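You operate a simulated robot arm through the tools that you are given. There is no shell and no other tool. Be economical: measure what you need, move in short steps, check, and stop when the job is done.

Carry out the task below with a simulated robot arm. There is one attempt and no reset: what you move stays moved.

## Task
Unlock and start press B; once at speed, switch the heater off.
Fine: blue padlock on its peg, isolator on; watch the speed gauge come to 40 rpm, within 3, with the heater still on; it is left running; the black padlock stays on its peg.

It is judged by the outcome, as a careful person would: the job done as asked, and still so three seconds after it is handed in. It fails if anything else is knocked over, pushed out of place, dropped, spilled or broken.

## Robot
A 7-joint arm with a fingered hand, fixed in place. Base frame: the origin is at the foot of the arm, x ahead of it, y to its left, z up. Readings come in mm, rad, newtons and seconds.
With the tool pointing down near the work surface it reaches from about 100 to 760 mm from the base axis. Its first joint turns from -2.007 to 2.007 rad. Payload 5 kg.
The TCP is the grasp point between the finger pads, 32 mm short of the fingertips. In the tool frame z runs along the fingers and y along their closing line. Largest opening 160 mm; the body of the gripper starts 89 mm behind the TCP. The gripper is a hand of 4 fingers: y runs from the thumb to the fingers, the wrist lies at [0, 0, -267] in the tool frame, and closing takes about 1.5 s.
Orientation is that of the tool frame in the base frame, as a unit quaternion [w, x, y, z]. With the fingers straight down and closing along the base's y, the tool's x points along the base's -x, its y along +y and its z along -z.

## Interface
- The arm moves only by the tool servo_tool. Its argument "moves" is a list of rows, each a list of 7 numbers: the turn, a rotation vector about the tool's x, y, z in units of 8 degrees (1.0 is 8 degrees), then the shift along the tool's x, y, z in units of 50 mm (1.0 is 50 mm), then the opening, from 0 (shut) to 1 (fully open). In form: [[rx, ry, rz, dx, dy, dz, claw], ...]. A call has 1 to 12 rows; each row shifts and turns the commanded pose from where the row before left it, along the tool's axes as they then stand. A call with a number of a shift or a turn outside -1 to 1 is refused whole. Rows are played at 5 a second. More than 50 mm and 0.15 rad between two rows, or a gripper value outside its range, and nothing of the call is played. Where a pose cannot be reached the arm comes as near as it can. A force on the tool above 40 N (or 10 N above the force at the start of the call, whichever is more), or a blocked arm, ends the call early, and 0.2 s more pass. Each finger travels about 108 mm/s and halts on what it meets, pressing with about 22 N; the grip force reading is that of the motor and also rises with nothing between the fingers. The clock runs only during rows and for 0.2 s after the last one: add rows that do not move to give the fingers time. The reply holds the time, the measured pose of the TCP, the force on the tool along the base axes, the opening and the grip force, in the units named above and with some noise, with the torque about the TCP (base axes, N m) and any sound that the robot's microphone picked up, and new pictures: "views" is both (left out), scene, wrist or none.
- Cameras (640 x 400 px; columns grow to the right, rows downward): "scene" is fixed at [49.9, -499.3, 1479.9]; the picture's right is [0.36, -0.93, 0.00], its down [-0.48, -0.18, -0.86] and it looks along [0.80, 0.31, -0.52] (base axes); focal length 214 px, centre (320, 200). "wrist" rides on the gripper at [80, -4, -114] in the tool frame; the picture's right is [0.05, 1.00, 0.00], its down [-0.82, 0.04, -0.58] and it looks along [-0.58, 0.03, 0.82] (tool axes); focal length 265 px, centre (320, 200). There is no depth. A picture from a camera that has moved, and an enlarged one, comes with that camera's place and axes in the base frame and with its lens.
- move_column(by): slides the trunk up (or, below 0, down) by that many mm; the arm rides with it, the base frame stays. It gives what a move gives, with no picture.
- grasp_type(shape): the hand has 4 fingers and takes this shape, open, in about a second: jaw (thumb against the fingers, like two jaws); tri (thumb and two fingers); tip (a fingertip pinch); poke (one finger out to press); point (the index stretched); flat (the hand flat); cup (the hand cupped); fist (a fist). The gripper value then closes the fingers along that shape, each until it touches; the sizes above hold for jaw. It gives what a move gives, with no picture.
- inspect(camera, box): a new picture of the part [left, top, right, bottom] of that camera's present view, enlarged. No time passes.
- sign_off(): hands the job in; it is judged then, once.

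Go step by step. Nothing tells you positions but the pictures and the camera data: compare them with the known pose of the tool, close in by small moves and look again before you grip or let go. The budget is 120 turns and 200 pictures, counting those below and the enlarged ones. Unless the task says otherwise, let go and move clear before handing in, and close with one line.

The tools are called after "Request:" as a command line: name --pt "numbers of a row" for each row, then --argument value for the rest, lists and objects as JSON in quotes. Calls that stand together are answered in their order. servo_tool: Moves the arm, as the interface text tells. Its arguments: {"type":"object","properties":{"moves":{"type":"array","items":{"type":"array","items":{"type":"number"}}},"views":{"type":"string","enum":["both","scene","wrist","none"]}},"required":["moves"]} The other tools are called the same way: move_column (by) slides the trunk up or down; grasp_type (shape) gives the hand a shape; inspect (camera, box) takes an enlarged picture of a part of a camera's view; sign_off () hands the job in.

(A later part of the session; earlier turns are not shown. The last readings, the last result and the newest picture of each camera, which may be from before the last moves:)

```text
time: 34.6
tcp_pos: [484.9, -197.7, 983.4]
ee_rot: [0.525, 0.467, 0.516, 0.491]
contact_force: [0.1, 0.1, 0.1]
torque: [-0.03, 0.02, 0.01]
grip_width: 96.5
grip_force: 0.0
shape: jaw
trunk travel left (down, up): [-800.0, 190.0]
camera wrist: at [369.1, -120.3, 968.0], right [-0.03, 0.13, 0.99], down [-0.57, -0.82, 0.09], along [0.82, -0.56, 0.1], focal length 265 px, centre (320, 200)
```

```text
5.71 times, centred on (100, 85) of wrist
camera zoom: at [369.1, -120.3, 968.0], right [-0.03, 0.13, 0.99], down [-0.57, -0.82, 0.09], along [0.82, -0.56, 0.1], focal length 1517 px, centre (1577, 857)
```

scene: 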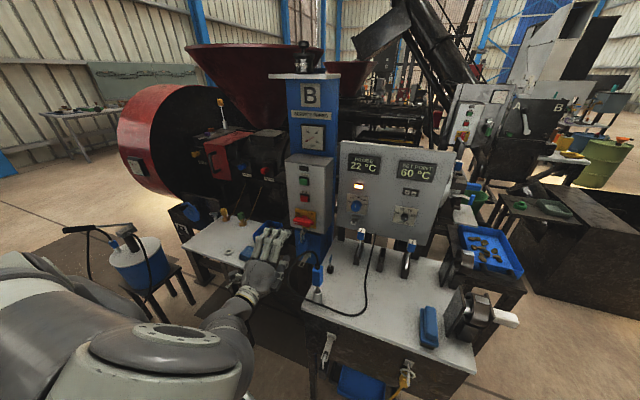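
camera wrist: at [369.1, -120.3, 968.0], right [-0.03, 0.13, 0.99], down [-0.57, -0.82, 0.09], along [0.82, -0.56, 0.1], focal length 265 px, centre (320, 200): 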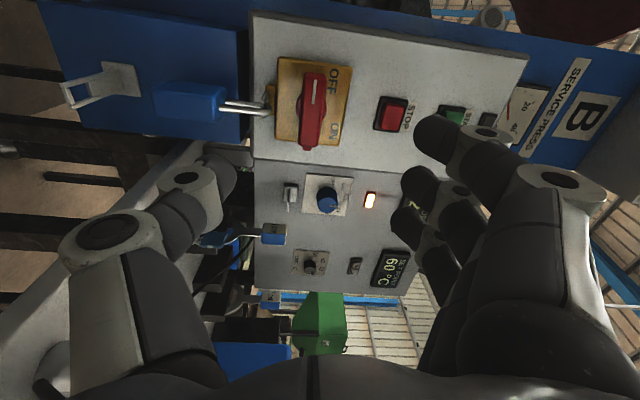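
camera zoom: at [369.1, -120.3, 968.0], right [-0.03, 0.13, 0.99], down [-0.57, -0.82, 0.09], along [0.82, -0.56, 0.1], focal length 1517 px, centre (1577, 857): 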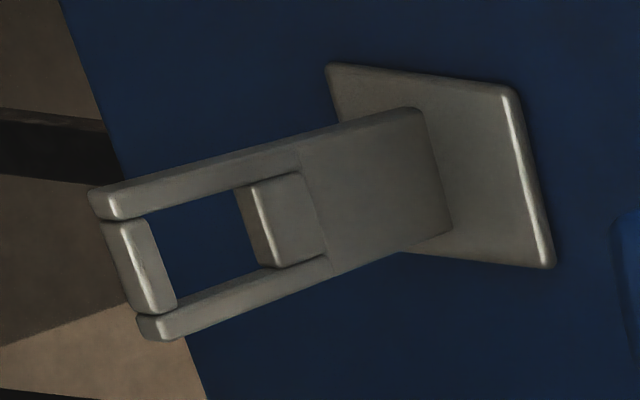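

There's a dark line in the rear shackle leg (a gap). I move closer to see it.

Request:
servo_tool --pt "0 0 0 0 -0.5 0.5 0.6" --pt "0 0 0 0 -0.5 0.6 0.6" --views "wrist"

Request:
inspect --camera "wrist" --box '[240, 50, 340, 130]'

```text
time: 35.2
tcp_pos: [542.5, -199.0, 934.6]
ee_rot: [0.526, 0.466, 0.515, 0.49]
contact_force: [0.0, 0.0, 0.1]
torque: [-0.03, -0.01, -0.02]
grip_width: 96.4
grip_force: 0.1
shape: jaw
trunk travel left (down, up): [-800.0, 190.0]
camera wrist: at [427.0, -122.4, 918.5], right [-0.03, 0.14, 0.99], down [-0.57, -0.82, 0.09], along [0.82, -0.56, 0.11], focal length 265 px, centre (320, 200)
```

wrist: 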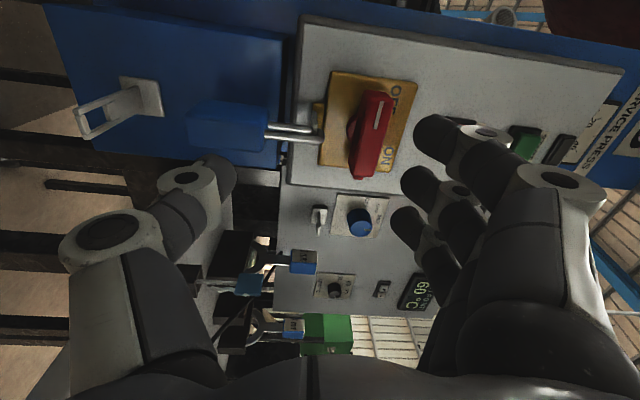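

```text
5.00 times, centred on (290, 90) of wrist
camera zoom: at [427.0, -122.4, 918.5], right [-0.03, 0.14, 0.99], down [-0.57, -0.82, 0.09], along [0.82, -0.56, 0.11], focal length 1327 px, centre (470, 750)
```

zoom: 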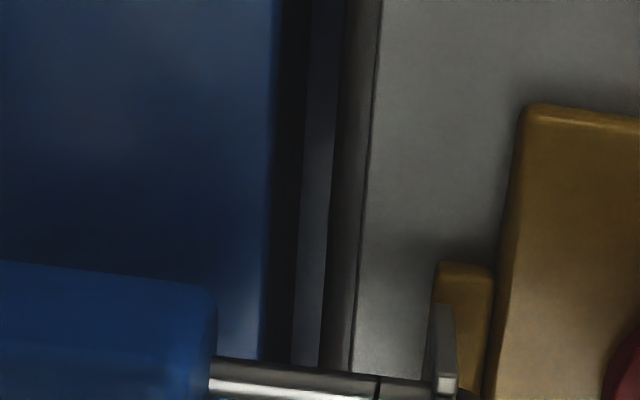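

Request:
inspect --camera "wrist" --box '[255, 105, 335, 155]'

Request:
inspect --camera "wrist" --box '[200, 225, 340, 305]'

```text
8.00 times, centred on (295, 130) of wrist
camera zoom: at [427.0, -122.4, 918.5], right [-0.03, 0.14, 0.99], down [-0.57, -0.82, 0.09], along [0.82, -0.56, 0.11], focal length 2123 px, centre (520, 760)
```

zoom: 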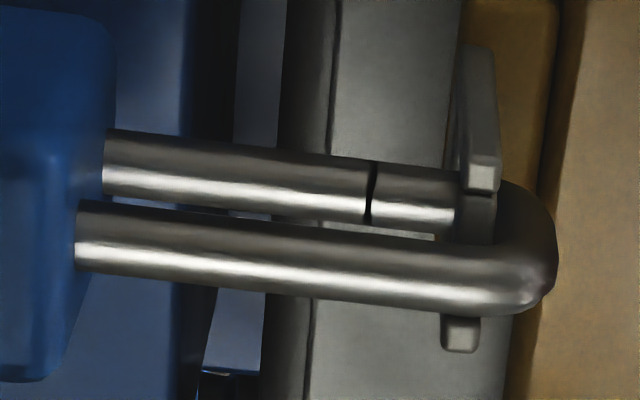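

```text
4.57 times, centred on (270, 265) of wrist
camera zoom: at [427.0, -122.4, 918.5], right [-0.03, 0.14, 0.99], down [-0.57, -0.82, 0.09], along [0.82, -0.56, 0.11], focal length 1213 px, centre (549, -97)
```

zoom: 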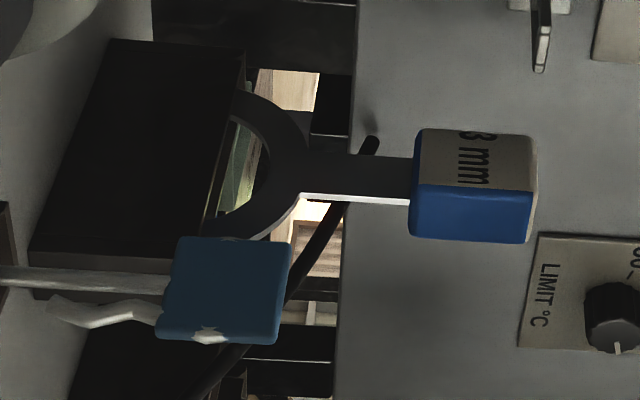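

I take closer looks at the key object, and at the shackle seam.

Request:
inspect --camera "wrist" --box '[195, 265, 275, 315]'

Request:
inspect --camera "scene" --box '[324, 254, 340, 270]'

```text
8.00 times, centred on (235, 290) of wrist
camera zoom: at [427.0, -122.4, 918.5], right [-0.03, 0.14, 0.99], down [-0.57, -0.82, 0.09], along [0.82, -0.56, 0.11], focal length 2123 px, centre (1000, -520)
```

zoom: 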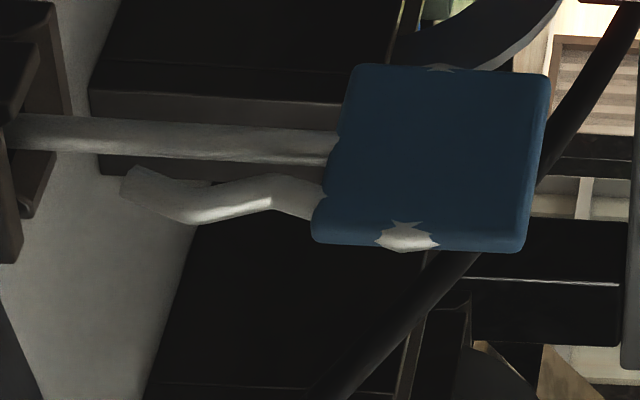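

```text
16.00 times, centred on (332, 262) of scene
camera zoom: at [49.9, -499.3, 1479.9], right [0.36, -0.93, 0.0], down [-0.48, -0.18, -0.86], along [0.8, 0.31, -0.52], focal length 3432 px, centre (128, -792)
```

zoom: 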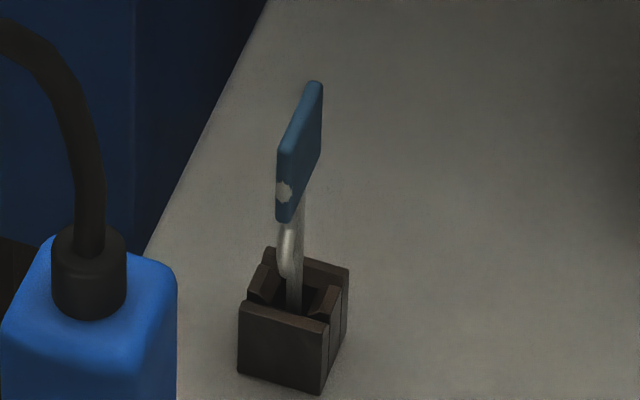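

I still don't see a keyhole. I'll go for a definitive close-up of the underside: roll back, lower, tilt upward and come in beneath with the fingers straddling the padlock.

Request:
servo_tool --pt "0 0 -1 0 0 -0.7 0.8" --pt "0 0 -1 0 0 -0.7 0.8" --pt "0 0 -1 0 0 0 0.8" --pt "0 0 -1 0 0 0 0.8" --pt "0 0 -1 0 0 0 0.8" --pt "0 0 -1 0 0 0 0.8" --pt "0 0 -1 0 0 0 0.8" --pt "0 0 -1 0 0 0 0.8" --pt "0 0 -1 0 0 0 0.8" --pt "0 0 -1 0 0 0 0.8" --pt "0 0 -1 0 0 0 0.8" --views "none"

Request:
move_column --by -150

Request:
servo_tool --pt "0 -1 0 0 0 0 0.8" --pt "0 -1 0 0 0 0 0.8" --pt "0 -1 0 0 0 0 0.8" --pt "0 0 0 0 0 0 0.8" --views "both"

```text
time: 37.6
tcp_pos: [471.4, -201.2, 932.1]
ee_rot: [0.718, -0.023, 0.695, -0.014]
contact_force: [-0.6, -0.4, 0.2]
torque: [0.01, -0.02, 0.01]
grip_width: 127.9
grip_force: 0.0
shape: jaw
trunk travel left (down, up): [-800.0, 190.0]
```

```text
time: 39.3
tcp_pos: [471.5, -202.7, 783.0]
ee_rot: [0.718, -0.023, 0.695, -0.013]
contact_force: [0.2, 0.2, 0.6]
torque: [0.01, -0.03, 0.01]
grip_width: 127.6
grip_force: 0.0
shape: jaw
trunk travel left (down, up): [-650.0, 340.0]
```

```text
time: 40.3
tcp_pos: [472.3, -202.3, 783.1]
ee_rot: [0.848, -0.025, 0.53, -0.009]
contact_force: [-0.2, -0.5, 0.1]
torque: [-0.01, 0.01, -0.01]
grip_width: 127.9
grip_force: 0.1
shape: jaw
trunk travel left (down, up): [-650.0, 340.0]
camera wrist: at [403.3, -214.4, 660.4], right [0.01, 1.0, -0.1], down [-0.88, 0.06, 0.48], along [0.48, 0.08, 0.87], focal length 265 px, centre (320, 200)
```

scene: 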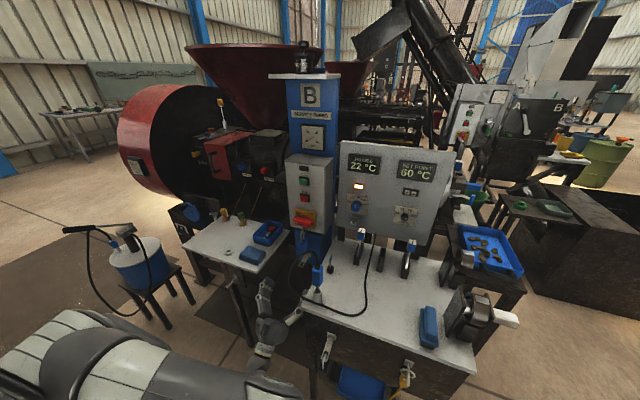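
wrist: 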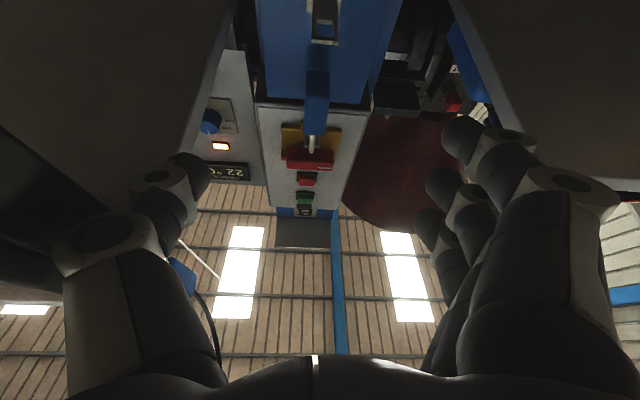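

Request:
servo_tool --pt "0 0 0 0 0.1 0.9 0.8" --pt "0 0 0 0 0 0.9 0.8" --pt "0 0 0 0 0 0.8 0.8" --views "wrist"

Request:
inspect --camera "wrist" --box '[280, 80, 360, 180]'

```text
time: 41.1
tcp_pos: [585.7, -192.0, 838.5]
ee_rot: [0.847, -0.024, 0.531, -0.008]
contact_force: [0.9, -1.0, -0.3]
torque: [0.0, 0.02, -0.01]
grip_width: 127.6
grip_force: 0.1
shape: jaw
trunk travel left (down, up): [-650.0, 340.0]
camera wrist: at [517.3, -204.8, 717.2], right [0.01, 1.0, -0.1], down [-0.88, 0.06, 0.48], along [0.48, 0.08, 0.87], focal length 265 px, centre (320, 200)
```

wrist: 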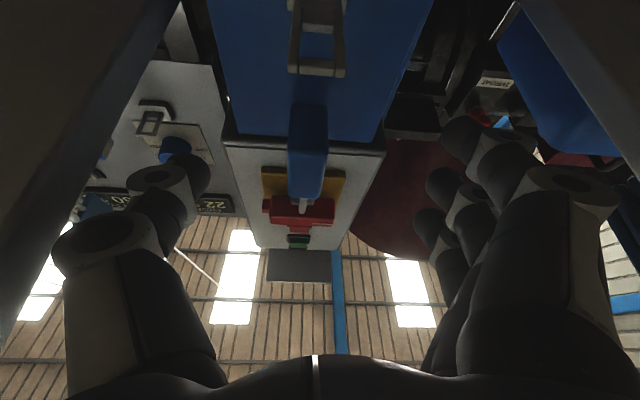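

```text
4.00 times, centred on (320, 130) of wrist
camera zoom: at [517.3, -204.8, 717.2], right [0.01, 1.0, -0.1], down [-0.88, 0.06, 0.48], along [0.48, 0.08, 0.87], focal length 1062 px, centre (320, 480)
```

zoom: 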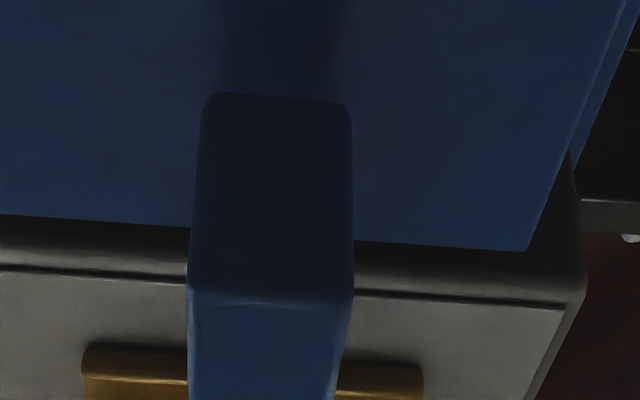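

There is definitely no keyhole underneath, so the lock likely parts at the seam in its rear leg. I'll level the hand, straddle the padlock body (x≈613–653, z≈840–889, y≈-199) and prepare to grip and gently tug it.

Request:
servo_tool --pt "0 1 0 0 -0.05 0 0.8" --pt "0 1 0 0 -0.05 0 0.8" --pt "0 1 0 0 -0.05 0 0.8" --pt "0 0.2 0 -0.5 0 0.2 0.8" --views "wrist"

```text
time: 42.1
tcp_pos: [595.4, -199.2, 866.1]
ee_rot: [0.708, -0.022, 0.706, -0.012]
contact_force: [0.5, -0.2, 0.1]
torque: [0.04, -0.02, 0.0]
grip_width: 127.5
grip_force: 0.0
shape: jaw
trunk travel left (down, up): [-650.0, 340.0]
camera wrist: at [481.7, -209.6, 784.8], right [-0.01, 0.99, -0.1], down [-0.58, 0.08, 0.81], along [0.81, 0.07, 0.58], focal length 265 px, centre (320, 200)
```

wrist: 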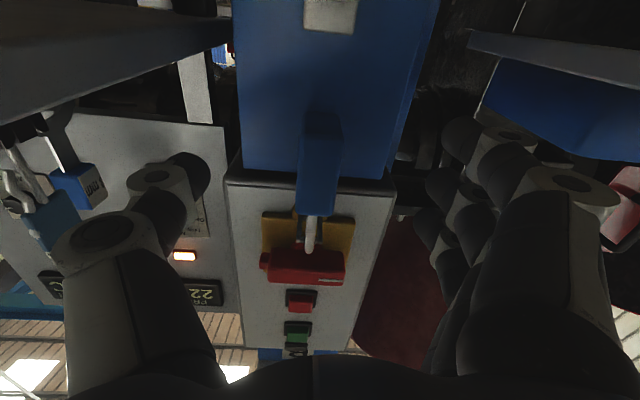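

Request:
servo_tool --pt "0 0 0.75 0 0 0 0.8" --pt "0 0 0 0.05 0 0.55 0.6" --pt "0 0 0 0 0 0 0.35" --pt "0 0 0 0 0 0 0.35" --views "both"

Request:
inspect --camera "wrist" --box '[220, 80, 420, 240]'

```text
time: 43.1
tcp_pos: [624.1, -198.6, 863.3]
ee_rot: [0.708, 0.015, 0.705, 0.023]
contact_force: [0.0, 0.3, -1.2]
torque: [0.0, 0.01, -0.05]
grip_width: 56.9
grip_force: 0.2
shape: jaw
trunk travel left (down, up): [-650.0, 340.0]
camera wrist: at [509.5, -200.8, 780.7], right [-0.01, 1.0, 0.0], down [-0.58, -0.01, 0.81], along [0.81, 0.01, 0.58], focal length 265 px, centre (320, 200)
```

scene: 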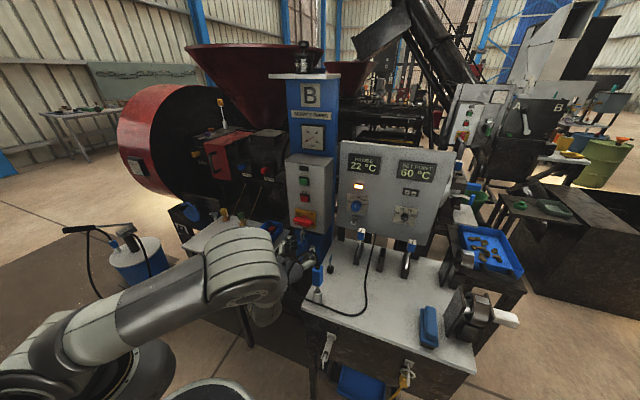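
wrist: 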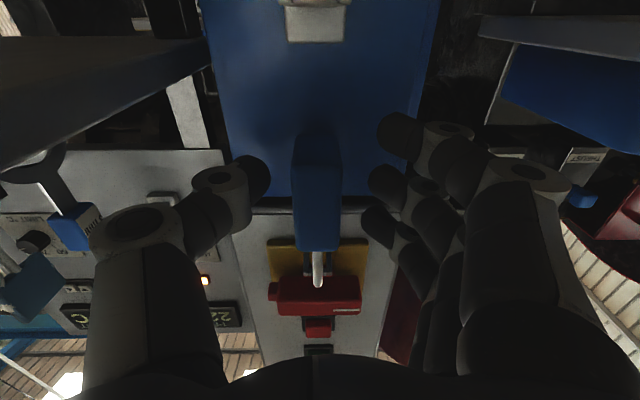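

```text
2.50 times, centred on (320, 160) of wrist
camera zoom: at [509.5, -200.8, 780.7], right [-0.01, 1.0, 0.0], down [-0.58, -0.01, 0.81], along [0.81, 0.01, 0.58], focal length 664 px, centre (320, 300)
```

zoom: 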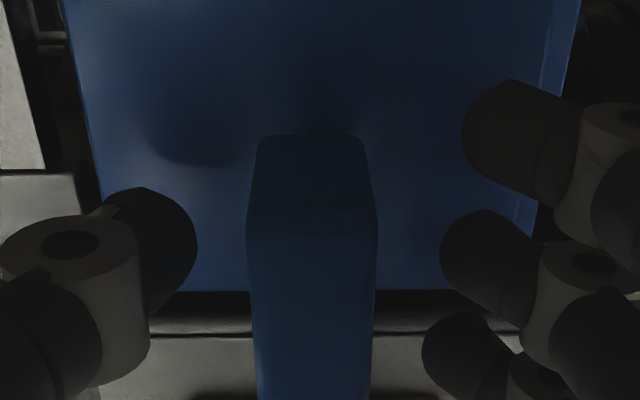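

The padlock is centred between thumb and fingers. I close to grip it.

Request:
servo_tool --pt "0 0 0 0 0 0 0.15" --pt "0 0 0 0 0 0 0.1" --pt "0 0 0 0 0 0 0.08" --pt "0 0 0 0 0 0 0.08" --pt "0 0 0 0 0 0 0.08" --views "wrist"

```text
time: 44.3
tcp_pos: [623.7, -197.4, 861.7]
ee_rot: [0.708, 0.015, 0.705, 0.024]
contact_force: [1.5, 0.1, -0.5]
torque: [-0.08, 0.01, 0.05]
grip_width: 19.6
grip_force: 21.8
shape: jaw
trunk travel left (down, up): [-650.0, 340.0]
camera wrist: at [509.8, -200.6, 780.6], right [-0.01, 1.0, 0.0], down [-0.58, -0.01, 0.81], along [0.81, 0.01, 0.58], focal length 265 px, centre (320, 200)
```

wrist: 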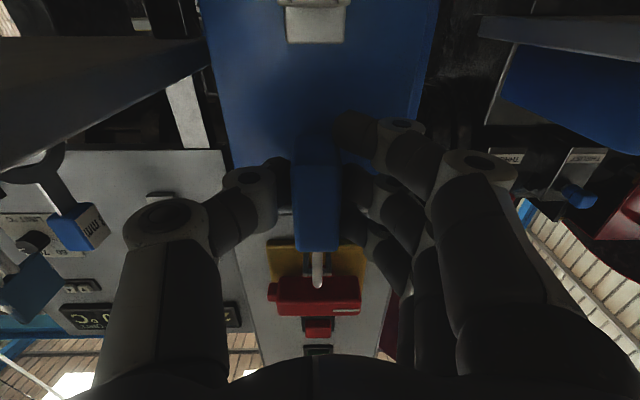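

Gripped. I tug gently downward 4 mm and watch force and seam.

Request:
servo_tool --pt "0 0 0 0.08 0 0 0.08" --pt "0 0 0 0 0 0 0.08" --views "none"

Request:
inspect --camera "scene" --box '[296, 215, 336, 255]'

```text
time: 44.9
tcp_pos: [624.1, -197.1, 861.7]
ee_rot: [0.711, 0.013, 0.703, 0.022]
contact_force: [3.4, -1.8, 18.4]
torque: [-0.16, -0.36, -0.03]
grip_width: 19.2
grip_force: 21.9
shape: jaw
trunk travel left (down, up): [-650.0, 340.0]
```

```text
10.00 times, centred on (316, 235) of scene
camera zoom: at [49.9, -499.3, 1479.9], right [0.36, -0.93, 0.0], down [-0.48, -0.18, -0.86], along [0.8, 0.31, -0.52], focal length 2145 px, centre (360, -150)
```

zoom: 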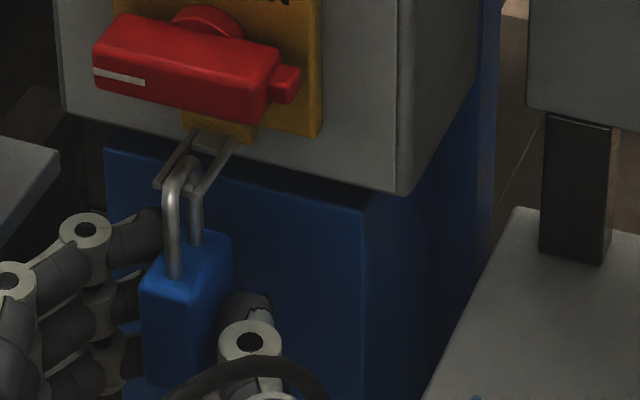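

It holds at 18 N. I try a slightly firmer tug (still under 35 N), in case the shackle is a snap type.

Request:
servo_tool --pt "0 0 0 0.06 0 0 0.05" --pt "0 0 0 0 0 0 0.05" --views "none"

Request:
inspect --camera "scene" --box '[300, 220, 328, 245]'

```text
time: 45.5
tcp_pos: [623.4, -196.9, 857.1]
ee_rot: [0.71, 0.013, 0.704, 0.024]
contact_force: [1.6, -0.8, 24.7]
torque: [-0.29, -0.53, 0.03]
grip_width: 17.6
grip_force: 22.2
shape: jaw
trunk travel left (down, up): [-650.0, 340.0]
```

```text
16.00 times, centred on (314, 232) of scene
camera zoom: at [49.9, -499.3, 1479.9], right [0.36, -0.93, 0.0], down [-0.48, -0.18, -0.86], along [0.8, 0.31, -0.52], focal length 3432 px, centre (416, -320)
```

zoom: 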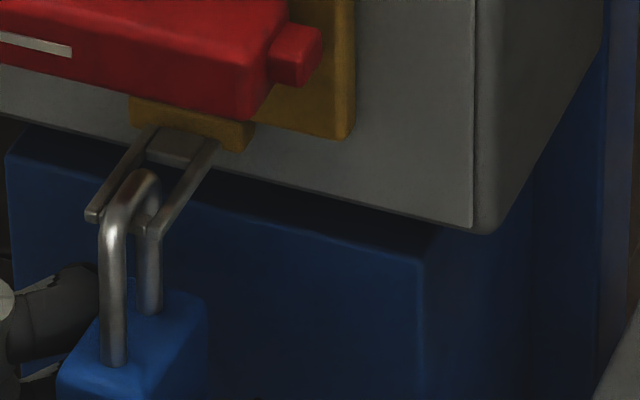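

It slipped, not opened; so a straight pull isn't it. The rear leg may be a spring gate meeting the nose at the seam, so I'll lift the padlock ~20 mm and gently pull it toward me to feel it.

Request:
servo_tool --pt "0 0 0 -0.16 0 0 0.05" --pt "0 0 0 -0.2 0 0 0.05" --pt "0 0 0 -0.2 0 0 0.05" --pt "0 0 0 0 0 0 0.05" --views "none"

Request:
servo_tool --pt "0 0 0 0 0 -0.15 0.05" --pt "0 0 0 0 0 0 0.05" --views "none"

Request:
inspect --camera "scene" --box '[296, 215, 336, 255]'

```text
time: 46.5
tcp_pos: [624.0, -198.1, 882.6]
ee_rot: [0.708, 0.015, 0.706, 0.024]
contact_force: [-0.3, 0.0, -0.4]
torque: [0.03, 0.03, -0.02]
grip_width: 17.9
grip_force: 21.9
shape: jaw
trunk travel left (down, up): [-650.0, 340.0]
```

```text
time: 47.1
tcp_pos: [615.0, -198.3, 884.0]
ee_rot: [0.708, 0.015, 0.705, 0.023]
contact_force: [0.3, 0.2, -0.7]
torque: [0.0, -0.01, -0.02]
grip_width: 17.8
grip_force: 22.1
shape: jaw
trunk travel left (down, up): [-650.0, 340.0]
```

```text
10.00 times, centred on (316, 235) of scene
camera zoom: at [49.9, -499.3, 1479.9], right [0.36, -0.93, 0.0], down [-0.48, -0.18, -0.86], along [0.8, 0.31, -0.52], focal length 2145 px, centre (360, -150)
```

zoom: 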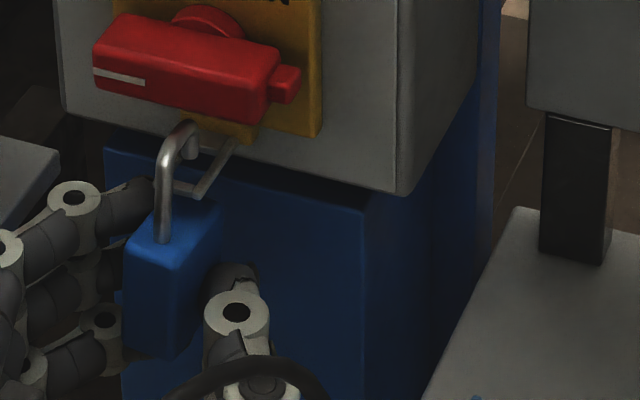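

The shackle now shows an open hook: its nose is above the crossbar with no rear leg below. I continue to pull it forward carefully.

Request:
servo_tool --pt "0 0 0 0 0 -0.2 0.05" --pt "0 0 0 0 0 -0.2 0.05" --pt "0 0 0 0 0 0 0.05" --views "wrist"

Request:
inspect --camera "scene" --box '[296, 215, 336, 255]'

```text
time: 47.9
tcp_pos: [596.4, -200.5, 884.7]
ee_rot: [0.709, 0.014, 0.705, 0.024]
contact_force: [0.1, 0.1, -1.3]
torque: [-0.03, 0.01, 0.0]
grip_width: 17.7
grip_force: 22.0
shape: jaw
trunk travel left (down, up): [-650.0, 340.0]
camera wrist: at [482.9, -202.3, 802.8], right [-0.01, 1.0, 0.0], down [-0.58, -0.01, 0.81], along [0.81, 0.01, 0.58], focal length 265 px, centre (320, 200)
```

wrist: 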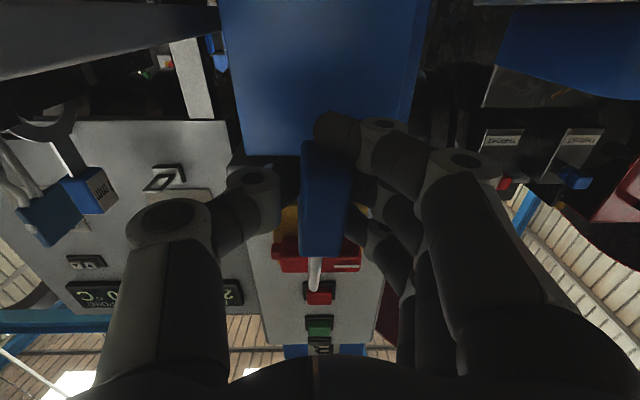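

```text
10.00 times, centred on (316, 235) of scene
camera zoom: at [49.9, -499.3, 1479.9], right [0.36, -0.93, 0.0], down [-0.48, -0.18, -0.86], along [0.8, 0.31, -0.52], focal length 2145 px, centre (360, -150)
```

zoom: 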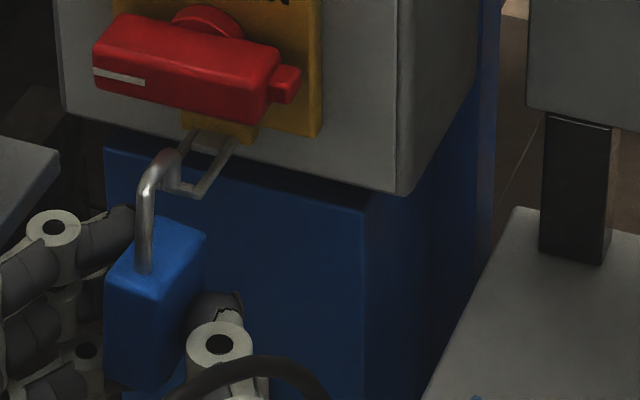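

The padlock is free of the isolator. From several views I place the isolator crossbar at [627,-199,932] and the peg crossbar at [606,-201,777]; so hanging should be TCP ≈[602,-199,702], entering at z≈729. I back out and descend.

Request:
servo_tool --pt "0 0 0 0 0 -0.5 0.05" --pt "0 0 0 0 0 -0.5 0.05" --views "none"

Request:
move_column --by -154

Request:
servo_tool --pt "0 0 0 0 0 0 0.05" --views "both"

Request:
inspect --camera "scene" --box '[280, 235, 340, 295]'

```text
time: 48.5
tcp_pos: [546.8, -199.4, 883.7]
ee_rot: [0.709, 0.014, 0.705, 0.024]
contact_force: [-0.9, -0.2, -2.3]
torque: [0.0, 0.0, 0.01]
grip_width: 17.8
grip_force: 21.6
shape: jaw
trunk travel left (down, up): [-650.0, 340.0]
```

```text
time: 50.3
tcp_pos: [548.5, -201.9, 730.0]
ee_rot: [0.708, 0.014, 0.705, 0.024]
contact_force: [-0.3, 0.6, -1.3]
torque: [-0.02, 0.05, -0.01]
grip_width: 17.8
grip_force: 21.9
shape: jaw
trunk travel left (down, up): [-496.0, 494.0]
```

```text
time: 50.7
tcp_pos: [546.7, -199.3, 729.2]
ee_rot: [0.708, 0.015, 0.705, 0.024]
contact_force: [-0.5, -0.3, -0.9]
torque: [0.0, 0.04, -0.03]
grip_width: 17.7
grip_force: 21.8
shape: jaw
trunk travel left (down, up): [-496.0, 494.0]
camera wrist: at [432.8, -202.8, 647.5], right [-0.01, 1.0, 0.0], down [-0.58, -0.01, 0.81], along [0.81, 0.01, 0.58], focal length 265 px, centre (320, 200)
```

scene: 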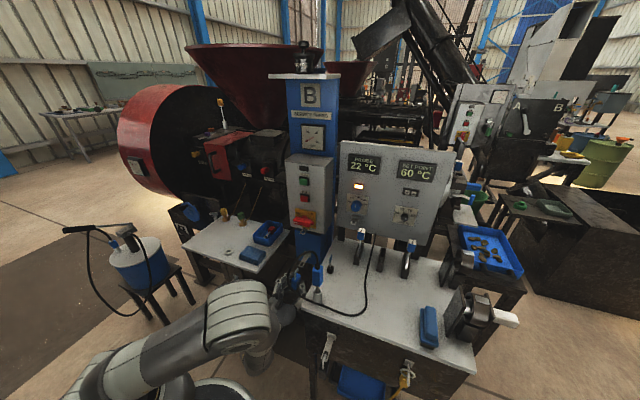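
wrist: 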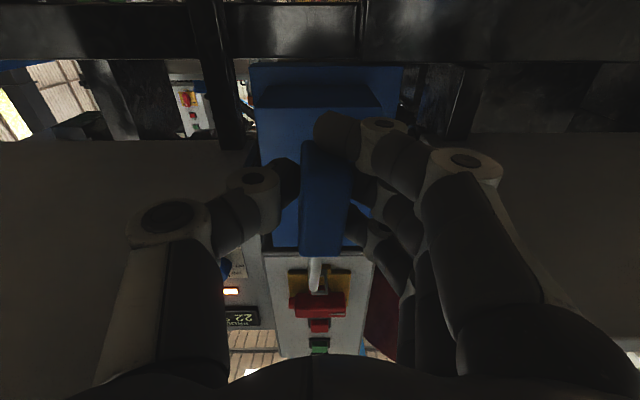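

```text
6.67 times, centred on (310, 265) of scene
camera zoom: at [49.9, -499.3, 1479.9], right [0.36, -0.93, 0.0], down [-0.48, -0.18, -0.86], along [0.8, 0.31, -0.52], focal length 1430 px, centre (387, -233)
```

zoom: 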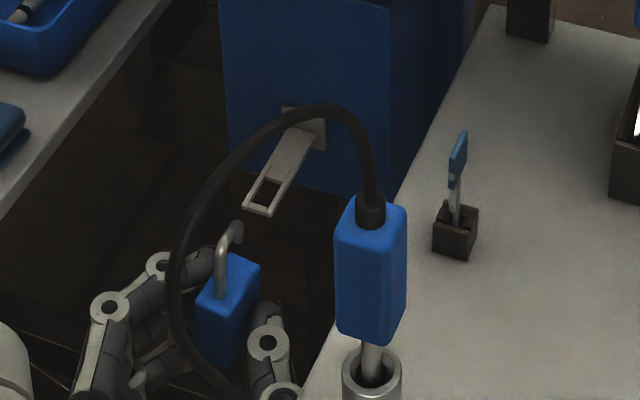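

The hook is clearly open, and the peg lies just ahead. I advance toward it in two steps.

Request:
servo_tool --pt "0 0 0 0 0 0.35 0.05" --pt "0 0 0 0 0 0.35 0.05" --pt "0 0 0 0 0 0 0.05" --views "none"

Request:
inspect --camera "scene" --box '[290, 235, 335, 280]'

```text
time: 51.5
tcp_pos: [582.6, -201.3, 730.5]
ee_rot: [0.708, 0.014, 0.705, 0.023]
contact_force: [0.3, 0.1, -0.2]
torque: [0.02, 0.02, 0.0]
grip_width: 17.8
grip_force: 22.0
shape: jaw
trunk travel left (down, up): [-496.0, 494.0]
```

```text
8.89 times, centred on (312, 258) of scene
camera zoom: at [49.9, -499.3, 1479.9], right [0.36, -0.93, 0.0], down [-0.48, -0.18, -0.86], along [0.8, 0.31, -0.52], focal length 1906 px, centre (387, -311)
```

zoom: 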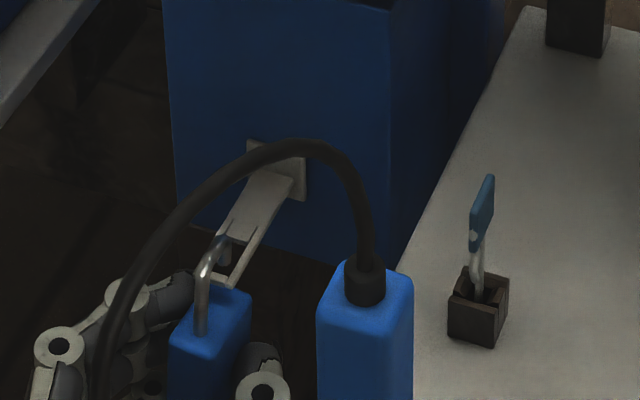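

Request:
servo_tool --pt "0 0 0 0 0.04 0.2 0.05" --pt "0 0 0 0 0 0.2 0.05" --pt "0 0 0 0 0 0 0.05" --views "none"

Request:
inspect --camera "scene" --box '[295, 240, 325, 270]'

```text
time: 52.3
tcp_pos: [599.8, -196.7, 728.8]
ee_rot: [0.709, 0.015, 0.705, 0.025]
contact_force: [-3.8, 0.0, -0.1]
torque: [-0.02, -0.16, -0.03]
grip_width: 18.1
grip_force: 22.3
shape: jaw
trunk travel left (down, up): [-496.0, 494.0]
```

```text
13.33 times, centred on (310, 255) of scene
camera zoom: at [49.9, -499.3, 1479.9], right [0.36, -0.93, 0.0], down [-0.48, -0.18, -0.86], along [0.8, 0.31, -0.52], focal length 2860 px, centre (453, -533)
```

zoom: 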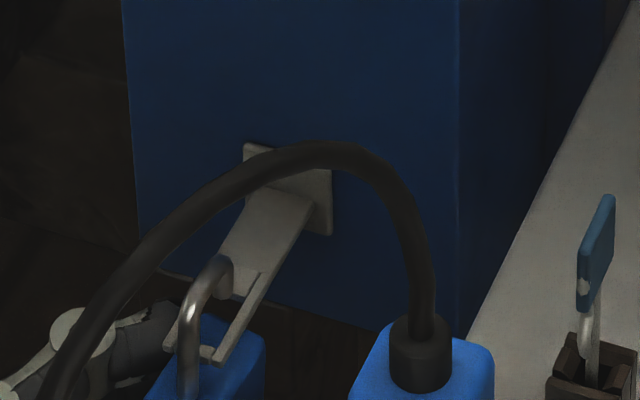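

The front leg touches the bar and the nose is over the window. I ease back 3 mm and lower.

Request:
servo_tool --pt "0 0 0 0 -0.03 -0.07 0.05" --pt "0 0 0 0.2 0 0 0.05" --pt "0 0 0 0.2 0 0 0.05" --pt "0 0 0 0 0 0 0.05" --views "none"

Request:
inspect --camera "scene" --box '[295, 240, 325, 270]'

```text
time: 53.3
tcp_pos: [598.5, -198.5, 709.9]
ee_rot: [0.709, 0.014, 0.705, 0.024]
contact_force: [0.6, 1.4, -1.0]
torque: [-0.07, 0.01, -0.01]
grip_width: 17.9
grip_force: 22.0
shape: jaw
trunk travel left (down, up): [-496.0, 494.0]
```

```text
13.33 times, centred on (310, 255) of scene
camera zoom: at [49.9, -499.3, 1479.9], right [0.36, -0.93, 0.0], down [-0.48, -0.18, -0.86], along [0.8, 0.31, -0.52], focal length 2860 px, centre (453, -533)
```

zoom: 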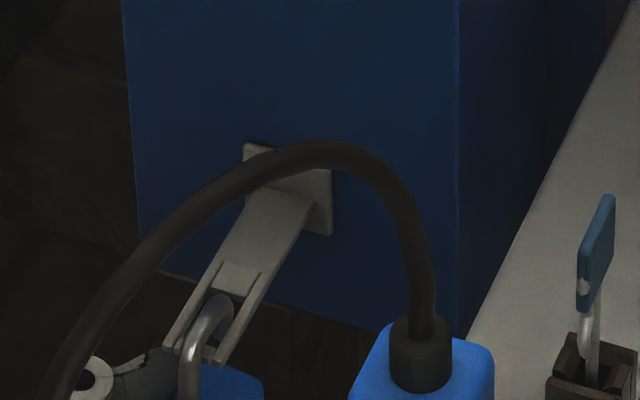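

The nose is inside the window. I lower further until the bend rests on the bar.

Request:
servo_tool --pt "0 0 0 0.1 0 0 0.05" --pt "0 0 0 0.06 0 0 0.05" --pt "0 0 0 0 0 0 0.05" --views "none"

Request:
inspect --camera "scene" --box '[295, 240, 325, 270]'

```text
time: 54.1
tcp_pos: [598.8, -196.8, 703.1]
ee_rot: [0.71, 0.014, 0.704, 0.023]
contact_force: [3.1, -1.0, 15.6]
torque: [-0.06, -0.27, -0.02]
grip_width: 17.9
grip_force: 21.8
shape: jaw
trunk travel left (down, up): [-496.0, 494.0]
```

```text
13.33 times, centred on (310, 255) of scene
camera zoom: at [49.9, -499.3, 1479.9], right [0.36, -0.93, 0.0], down [-0.48, -0.18, -0.86], along [0.8, 0.31, -0.52], focal length 2860 px, centre (453, -533)
```

zoom: 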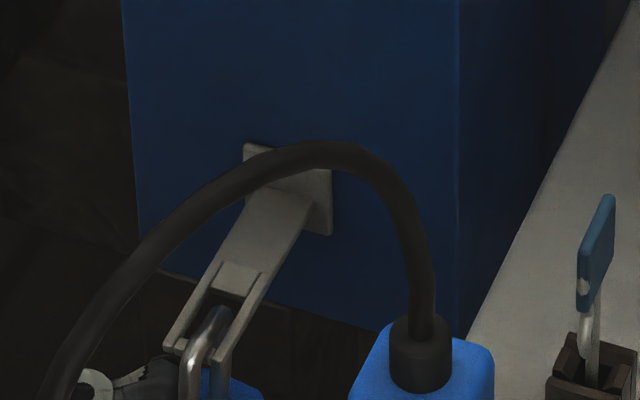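

The bend rests on the bar. I ease up slightly and open the hand gently.

Request:
servo_tool --pt "0 0 0 -0.06 0 0 0.05" --pt "0 0 0 0 0 0 0.15" --pt "0 0 0 0 0 0 0.3" --pt "0 0 0 0 0 0 0.5" --pt "0 0 0 0 0 0 0.7" --pt "0 0 0 0 0 0 0.8" --pt "0 0 0 0 0 0 0.8" --views "wrist"

Request:
inspect --camera "scene" --box '[285, 240, 330, 285]'

```text
time: 55.7
tcp_pos: [598.7, -197.8, 704.0]
ee_rot: [0.709, 0.016, 0.705, 0.023]
contact_force: [0.6, 0.1, 0.8]
torque: [0.0, -0.02, 0.04]
grip_width: 127.8
grip_force: 0.0
shape: jaw
trunk travel left (down, up): [-496.0, 494.0]
camera wrist: at [484.7, -200.6, 622.8], right [-0.01, 1.0, 0.0], down [-0.58, -0.01, 0.81], along [0.81, 0.01, 0.58], focal length 265 px, centre (320, 200)
```

wrist: 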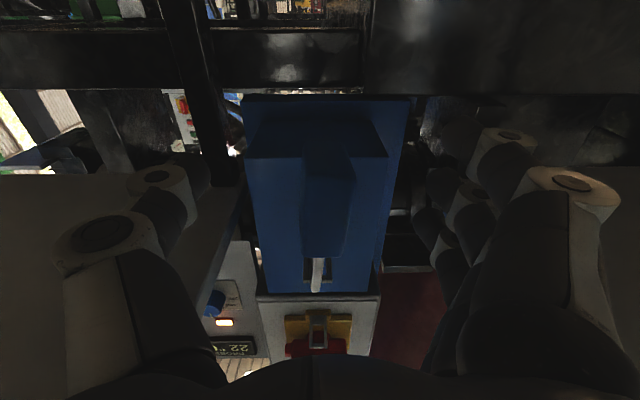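

```text
8.89 times, centred on (308, 262) of scene
camera zoom: at [49.9, -499.3, 1479.9], right [0.36, -0.93, 0.0], down [-0.48, -0.18, -0.86], along [0.8, 0.31, -0.52], focal length 1906 px, centre (431, -356)
```

zoom: 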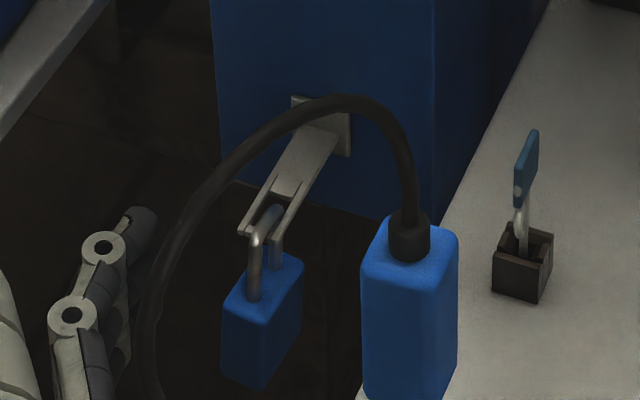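

The padlock hangs securely on its peg. I withdraw and rise to isolator height.

Request:
servo_tool --pt "0 0 0 0 0 -0.7 0.8" --pt "0 0 0 0 0 -0.7 0.8" --pt "0 0 0 0 0 -0.8 0.6" --pt "0 0 0 0 0 0 0.5" --views "none"

Request:
move_column --by 277

Request:
servo_tool --pt "0 0 -1 0 0 0 0.4" --pt "0 0 -1 0 0 0 0.4" --pt "0 0 -1 0 0 0 0.4" --pt "0 0 -1 0 0 0 0.4" --pt "0 0 -1 0 0 0 0.4" --pt "0 0 -1 0 0 0 0.4" --pt "0 0 -1 0 0 0 0.4" --pt "0 0 -1 0 0 0 0.4" --pt "0 0 -1 0 0 0 0.4" --pt "0 0 -1 0 0 0 0.4" --pt "0 0 -1 0 0 0 0.4" --pt "0 0 -0.7 0 0 0 0.4" --views "both"

```text
time: 56.7
tcp_pos: [488.3, -201.0, 705.4]
ee_rot: [0.709, 0.014, 0.705, 0.024]
contact_force: [0.2, -1.0, 0.0]
torque: [-0.01, 0.0, 0.04]
grip_width: 81.0
grip_force: 0.1
shape: jaw
trunk travel left (down, up): [-496.0, 494.0]
```

```text
time: 59.5
tcp_pos: [487.0, -200.4, 980.8]
ee_rot: [0.708, 0.014, 0.705, 0.024]
contact_force: [-0.8, 0.0, 0.2]
torque: [0.02, 0.04, -0.04]
grip_width: 81.0
grip_force: 0.1
shape: jaw
trunk travel left (down, up): [-773.0, 217.0]
```

```text
time: 62.1
tcp_pos: [487.4, -201.6, 980.9]
ee_rot: [-0.501, 0.505, -0.492, 0.501]
contact_force: [-0.9, -0.3, 0.5]
torque: [0.0, 0.03, 0.0]
grip_width: 64.8
grip_force: 0.0
shape: jaw
trunk travel left (down, up): [-773.0, 217.0]
camera wrist: at [374.2, -284.0, 985.2], right [0.01, -0.06, -1.0], down [-0.59, 0.81, -0.05], along [0.81, 0.59, -0.03], focal length 265 px, centre (320, 200)
```

scene: 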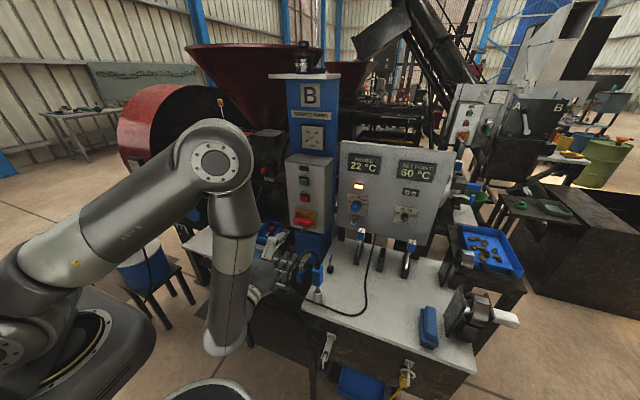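
wrist: 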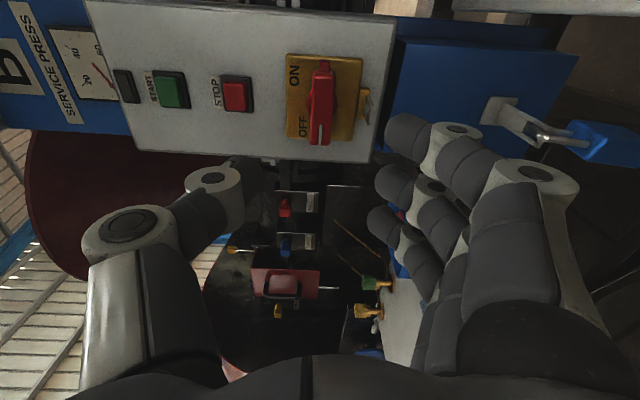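

The hand is rolled with a vertical closing line. The isolator handle is around [648,-203,981]; I advance most of the way.

Request:
servo_tool --pt "0 0 0 0 0 0.8 0.3" --pt "0 0 0 0 0 0.8 0.3" --pt "0 0 0 0 0 0.4 0.3" --pt "0 0 0 0 0 0 0.3" --views "wrist"

Request:
inspect --camera "scene" --box '[275, 190, 345, 250]'

```text
time: 63.1
tcp_pos: [588.6, -201.5, 981.7]
ee_rot: [-0.503, 0.504, -0.493, 0.5]
contact_force: [0.4, -0.3, -0.2]
torque: [0.01, -0.05, 0.0]
grip_width: 48.6
grip_force: 0.1
shape: jaw
trunk travel left (down, up): [-773.0, 217.0]
camera wrist: at [474.9, -284.9, 984.9], right [0.01, -0.06, -1.0], down [-0.59, 0.81, -0.05], along [0.81, 0.59, -0.03], focal length 265 px, centre (320, 200)
```

wrist: 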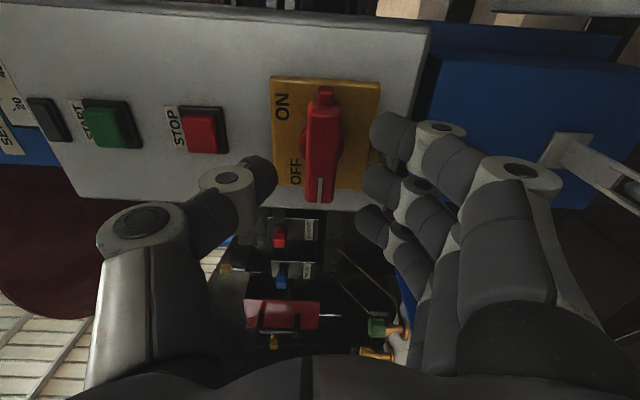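

```text
6.67 times, centred on (310, 220) of scene
camera zoom: at [49.9, -499.3, 1479.9], right [0.36, -0.93, 0.0], down [-0.48, -0.18, -0.86], along [0.8, 0.31, -0.52], focal length 1430 px, centre (387, 67)
```

zoom: 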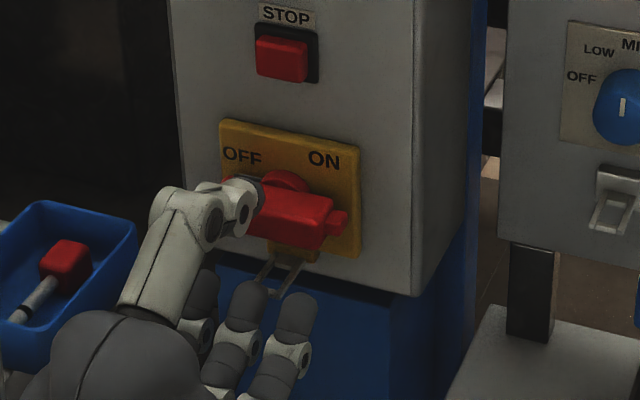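

Handle front face is at about x=640, y=-204, z=980. I advance to TCP x≈627 with light force checking.

Request:
servo_tool --pt "0 0 0 0.05 0 0.4 0.3" --pt "0 0 0 0 0 0.38 0.3" --pt "0 0 0 0 0 0 0.3" --views "wrist"

Request:
inspect --camera "scene" --box '[275, 190, 345, 250]'

```text
time: 63.9
tcp_pos: [619.3, -204.0, 979.2]
ee_rot: [-0.5, 0.505, -0.497, 0.498]
contact_force: [-34.3, 3.4, 6.7]
torque: [0.19, 1.48, 0.04]
grip_width: 47.3
grip_force: 0.2
shape: jaw
trunk travel left (down, up): [-773.0, 217.0]
stopped in row 3: the force on the tool passed its limit at 45 N (the readings are from after the stop); the commanded pose is now the measured one
camera wrist: at [505.8, -285.7, 984.2], right [0.0, -0.06, -1.0], down [-0.59, 0.81, -0.05], along [0.81, 0.59, -0.04], focal length 265 px, centre (320, 200)
```

wrist: 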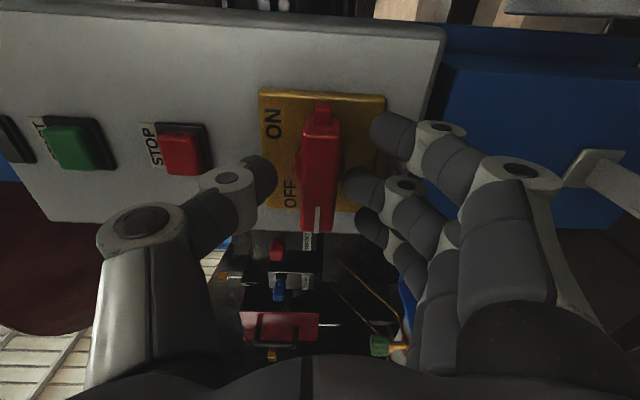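

```text
6.67 times, centred on (310, 220) of scene
camera zoom: at [49.9, -499.3, 1479.9], right [0.36, -0.93, 0.0], down [-0.48, -0.18, -0.86], along [0.8, 0.31, -0.52], focal length 1430 px, centre (387, 67)
```

zoom: 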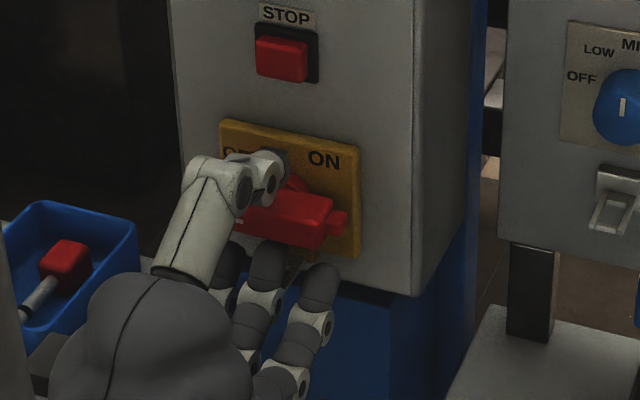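

A lower finger touched the hasp tab below the handle. I back off, narrow the opening, then advance again.

Request:
servo_tool --pt "0 0 0 0 0 -0.4 0.3" --pt "0 0 0 0 0 0 0.2" --pt "0 0 0 0 0 0 0.2" --views "wrist"

Request:
inspect --camera "scene" --box '[275, 190, 345, 250]'

```text
time: 64.7
tcp_pos: [604.3, -203.0, 980.2]
ee_rot: [-0.501, 0.505, -0.496, 0.498]
contact_force: [-0.6, -0.2, -0.5]
torque: [-0.02, 0.02, 0.0]
grip_width: 32.5
grip_force: 0.0
shape: jaw
trunk travel left (down, up): [-773.0, 217.0]
camera wrist: at [490.6, -286.3, 984.6], right [0.0, -0.06, -1.0], down [-0.59, 0.81, -0.05], along [0.81, 0.59, -0.03], focal length 265 px, centre (320, 200)
```

wrist: 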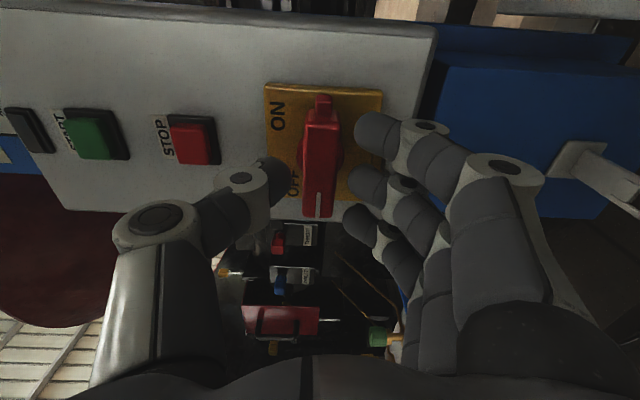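

```text
6.67 times, centred on (310, 220) of scene
camera zoom: at [49.9, -499.3, 1479.9], right [0.36, -0.93, 0.0], down [-0.48, -0.18, -0.86], along [0.8, 0.31, -0.52], focal length 1430 px, centre (387, 67)
```

zoom: 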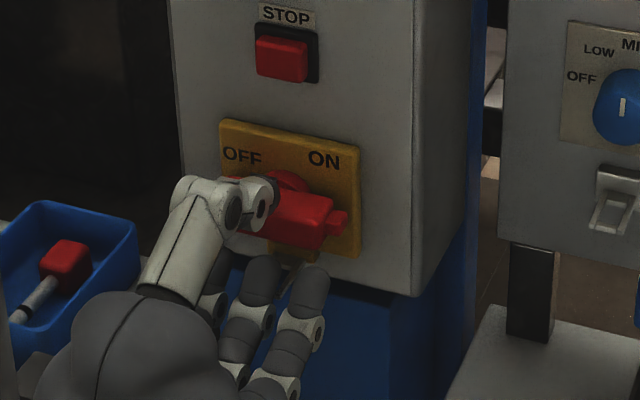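

Request:
servo_tool --pt "0 0 0 0 -0.03 0.25 0.2" --pt "0 0 0 0 0 0.2 0.2" --pt "0 0 0 0 0 0 0.2" --views "wrist"

```text
time: 65.4
tcp_pos: [619.3, -204.6, 977.3]
ee_rot: [-0.498, 0.506, -0.5, 0.496]
contact_force: [-33.2, 3.3, 2.7]
torque: [0.15, 1.42, 0.03]
grip_width: 32.6
grip_force: 0.0
shape: jaw
trunk travel left (down, up): [-773.0, 217.0]
stopped in row 3: the force on the tool passed its limit at 44 N (the readings are from after the stop); the commanded pose is now the measured one
camera wrist: at [505.1, -286.5, 983.2], right [-0.01, -0.05, -1.0], down [-0.58, 0.81, -0.04], along [0.81, 0.58, -0.04], focal length 265 px, centre (320, 200)
```

wrist: 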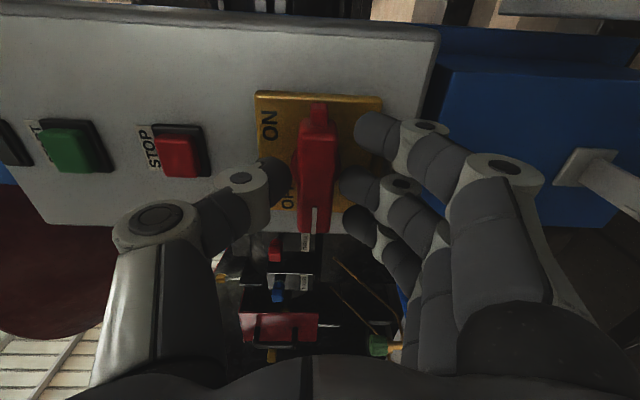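

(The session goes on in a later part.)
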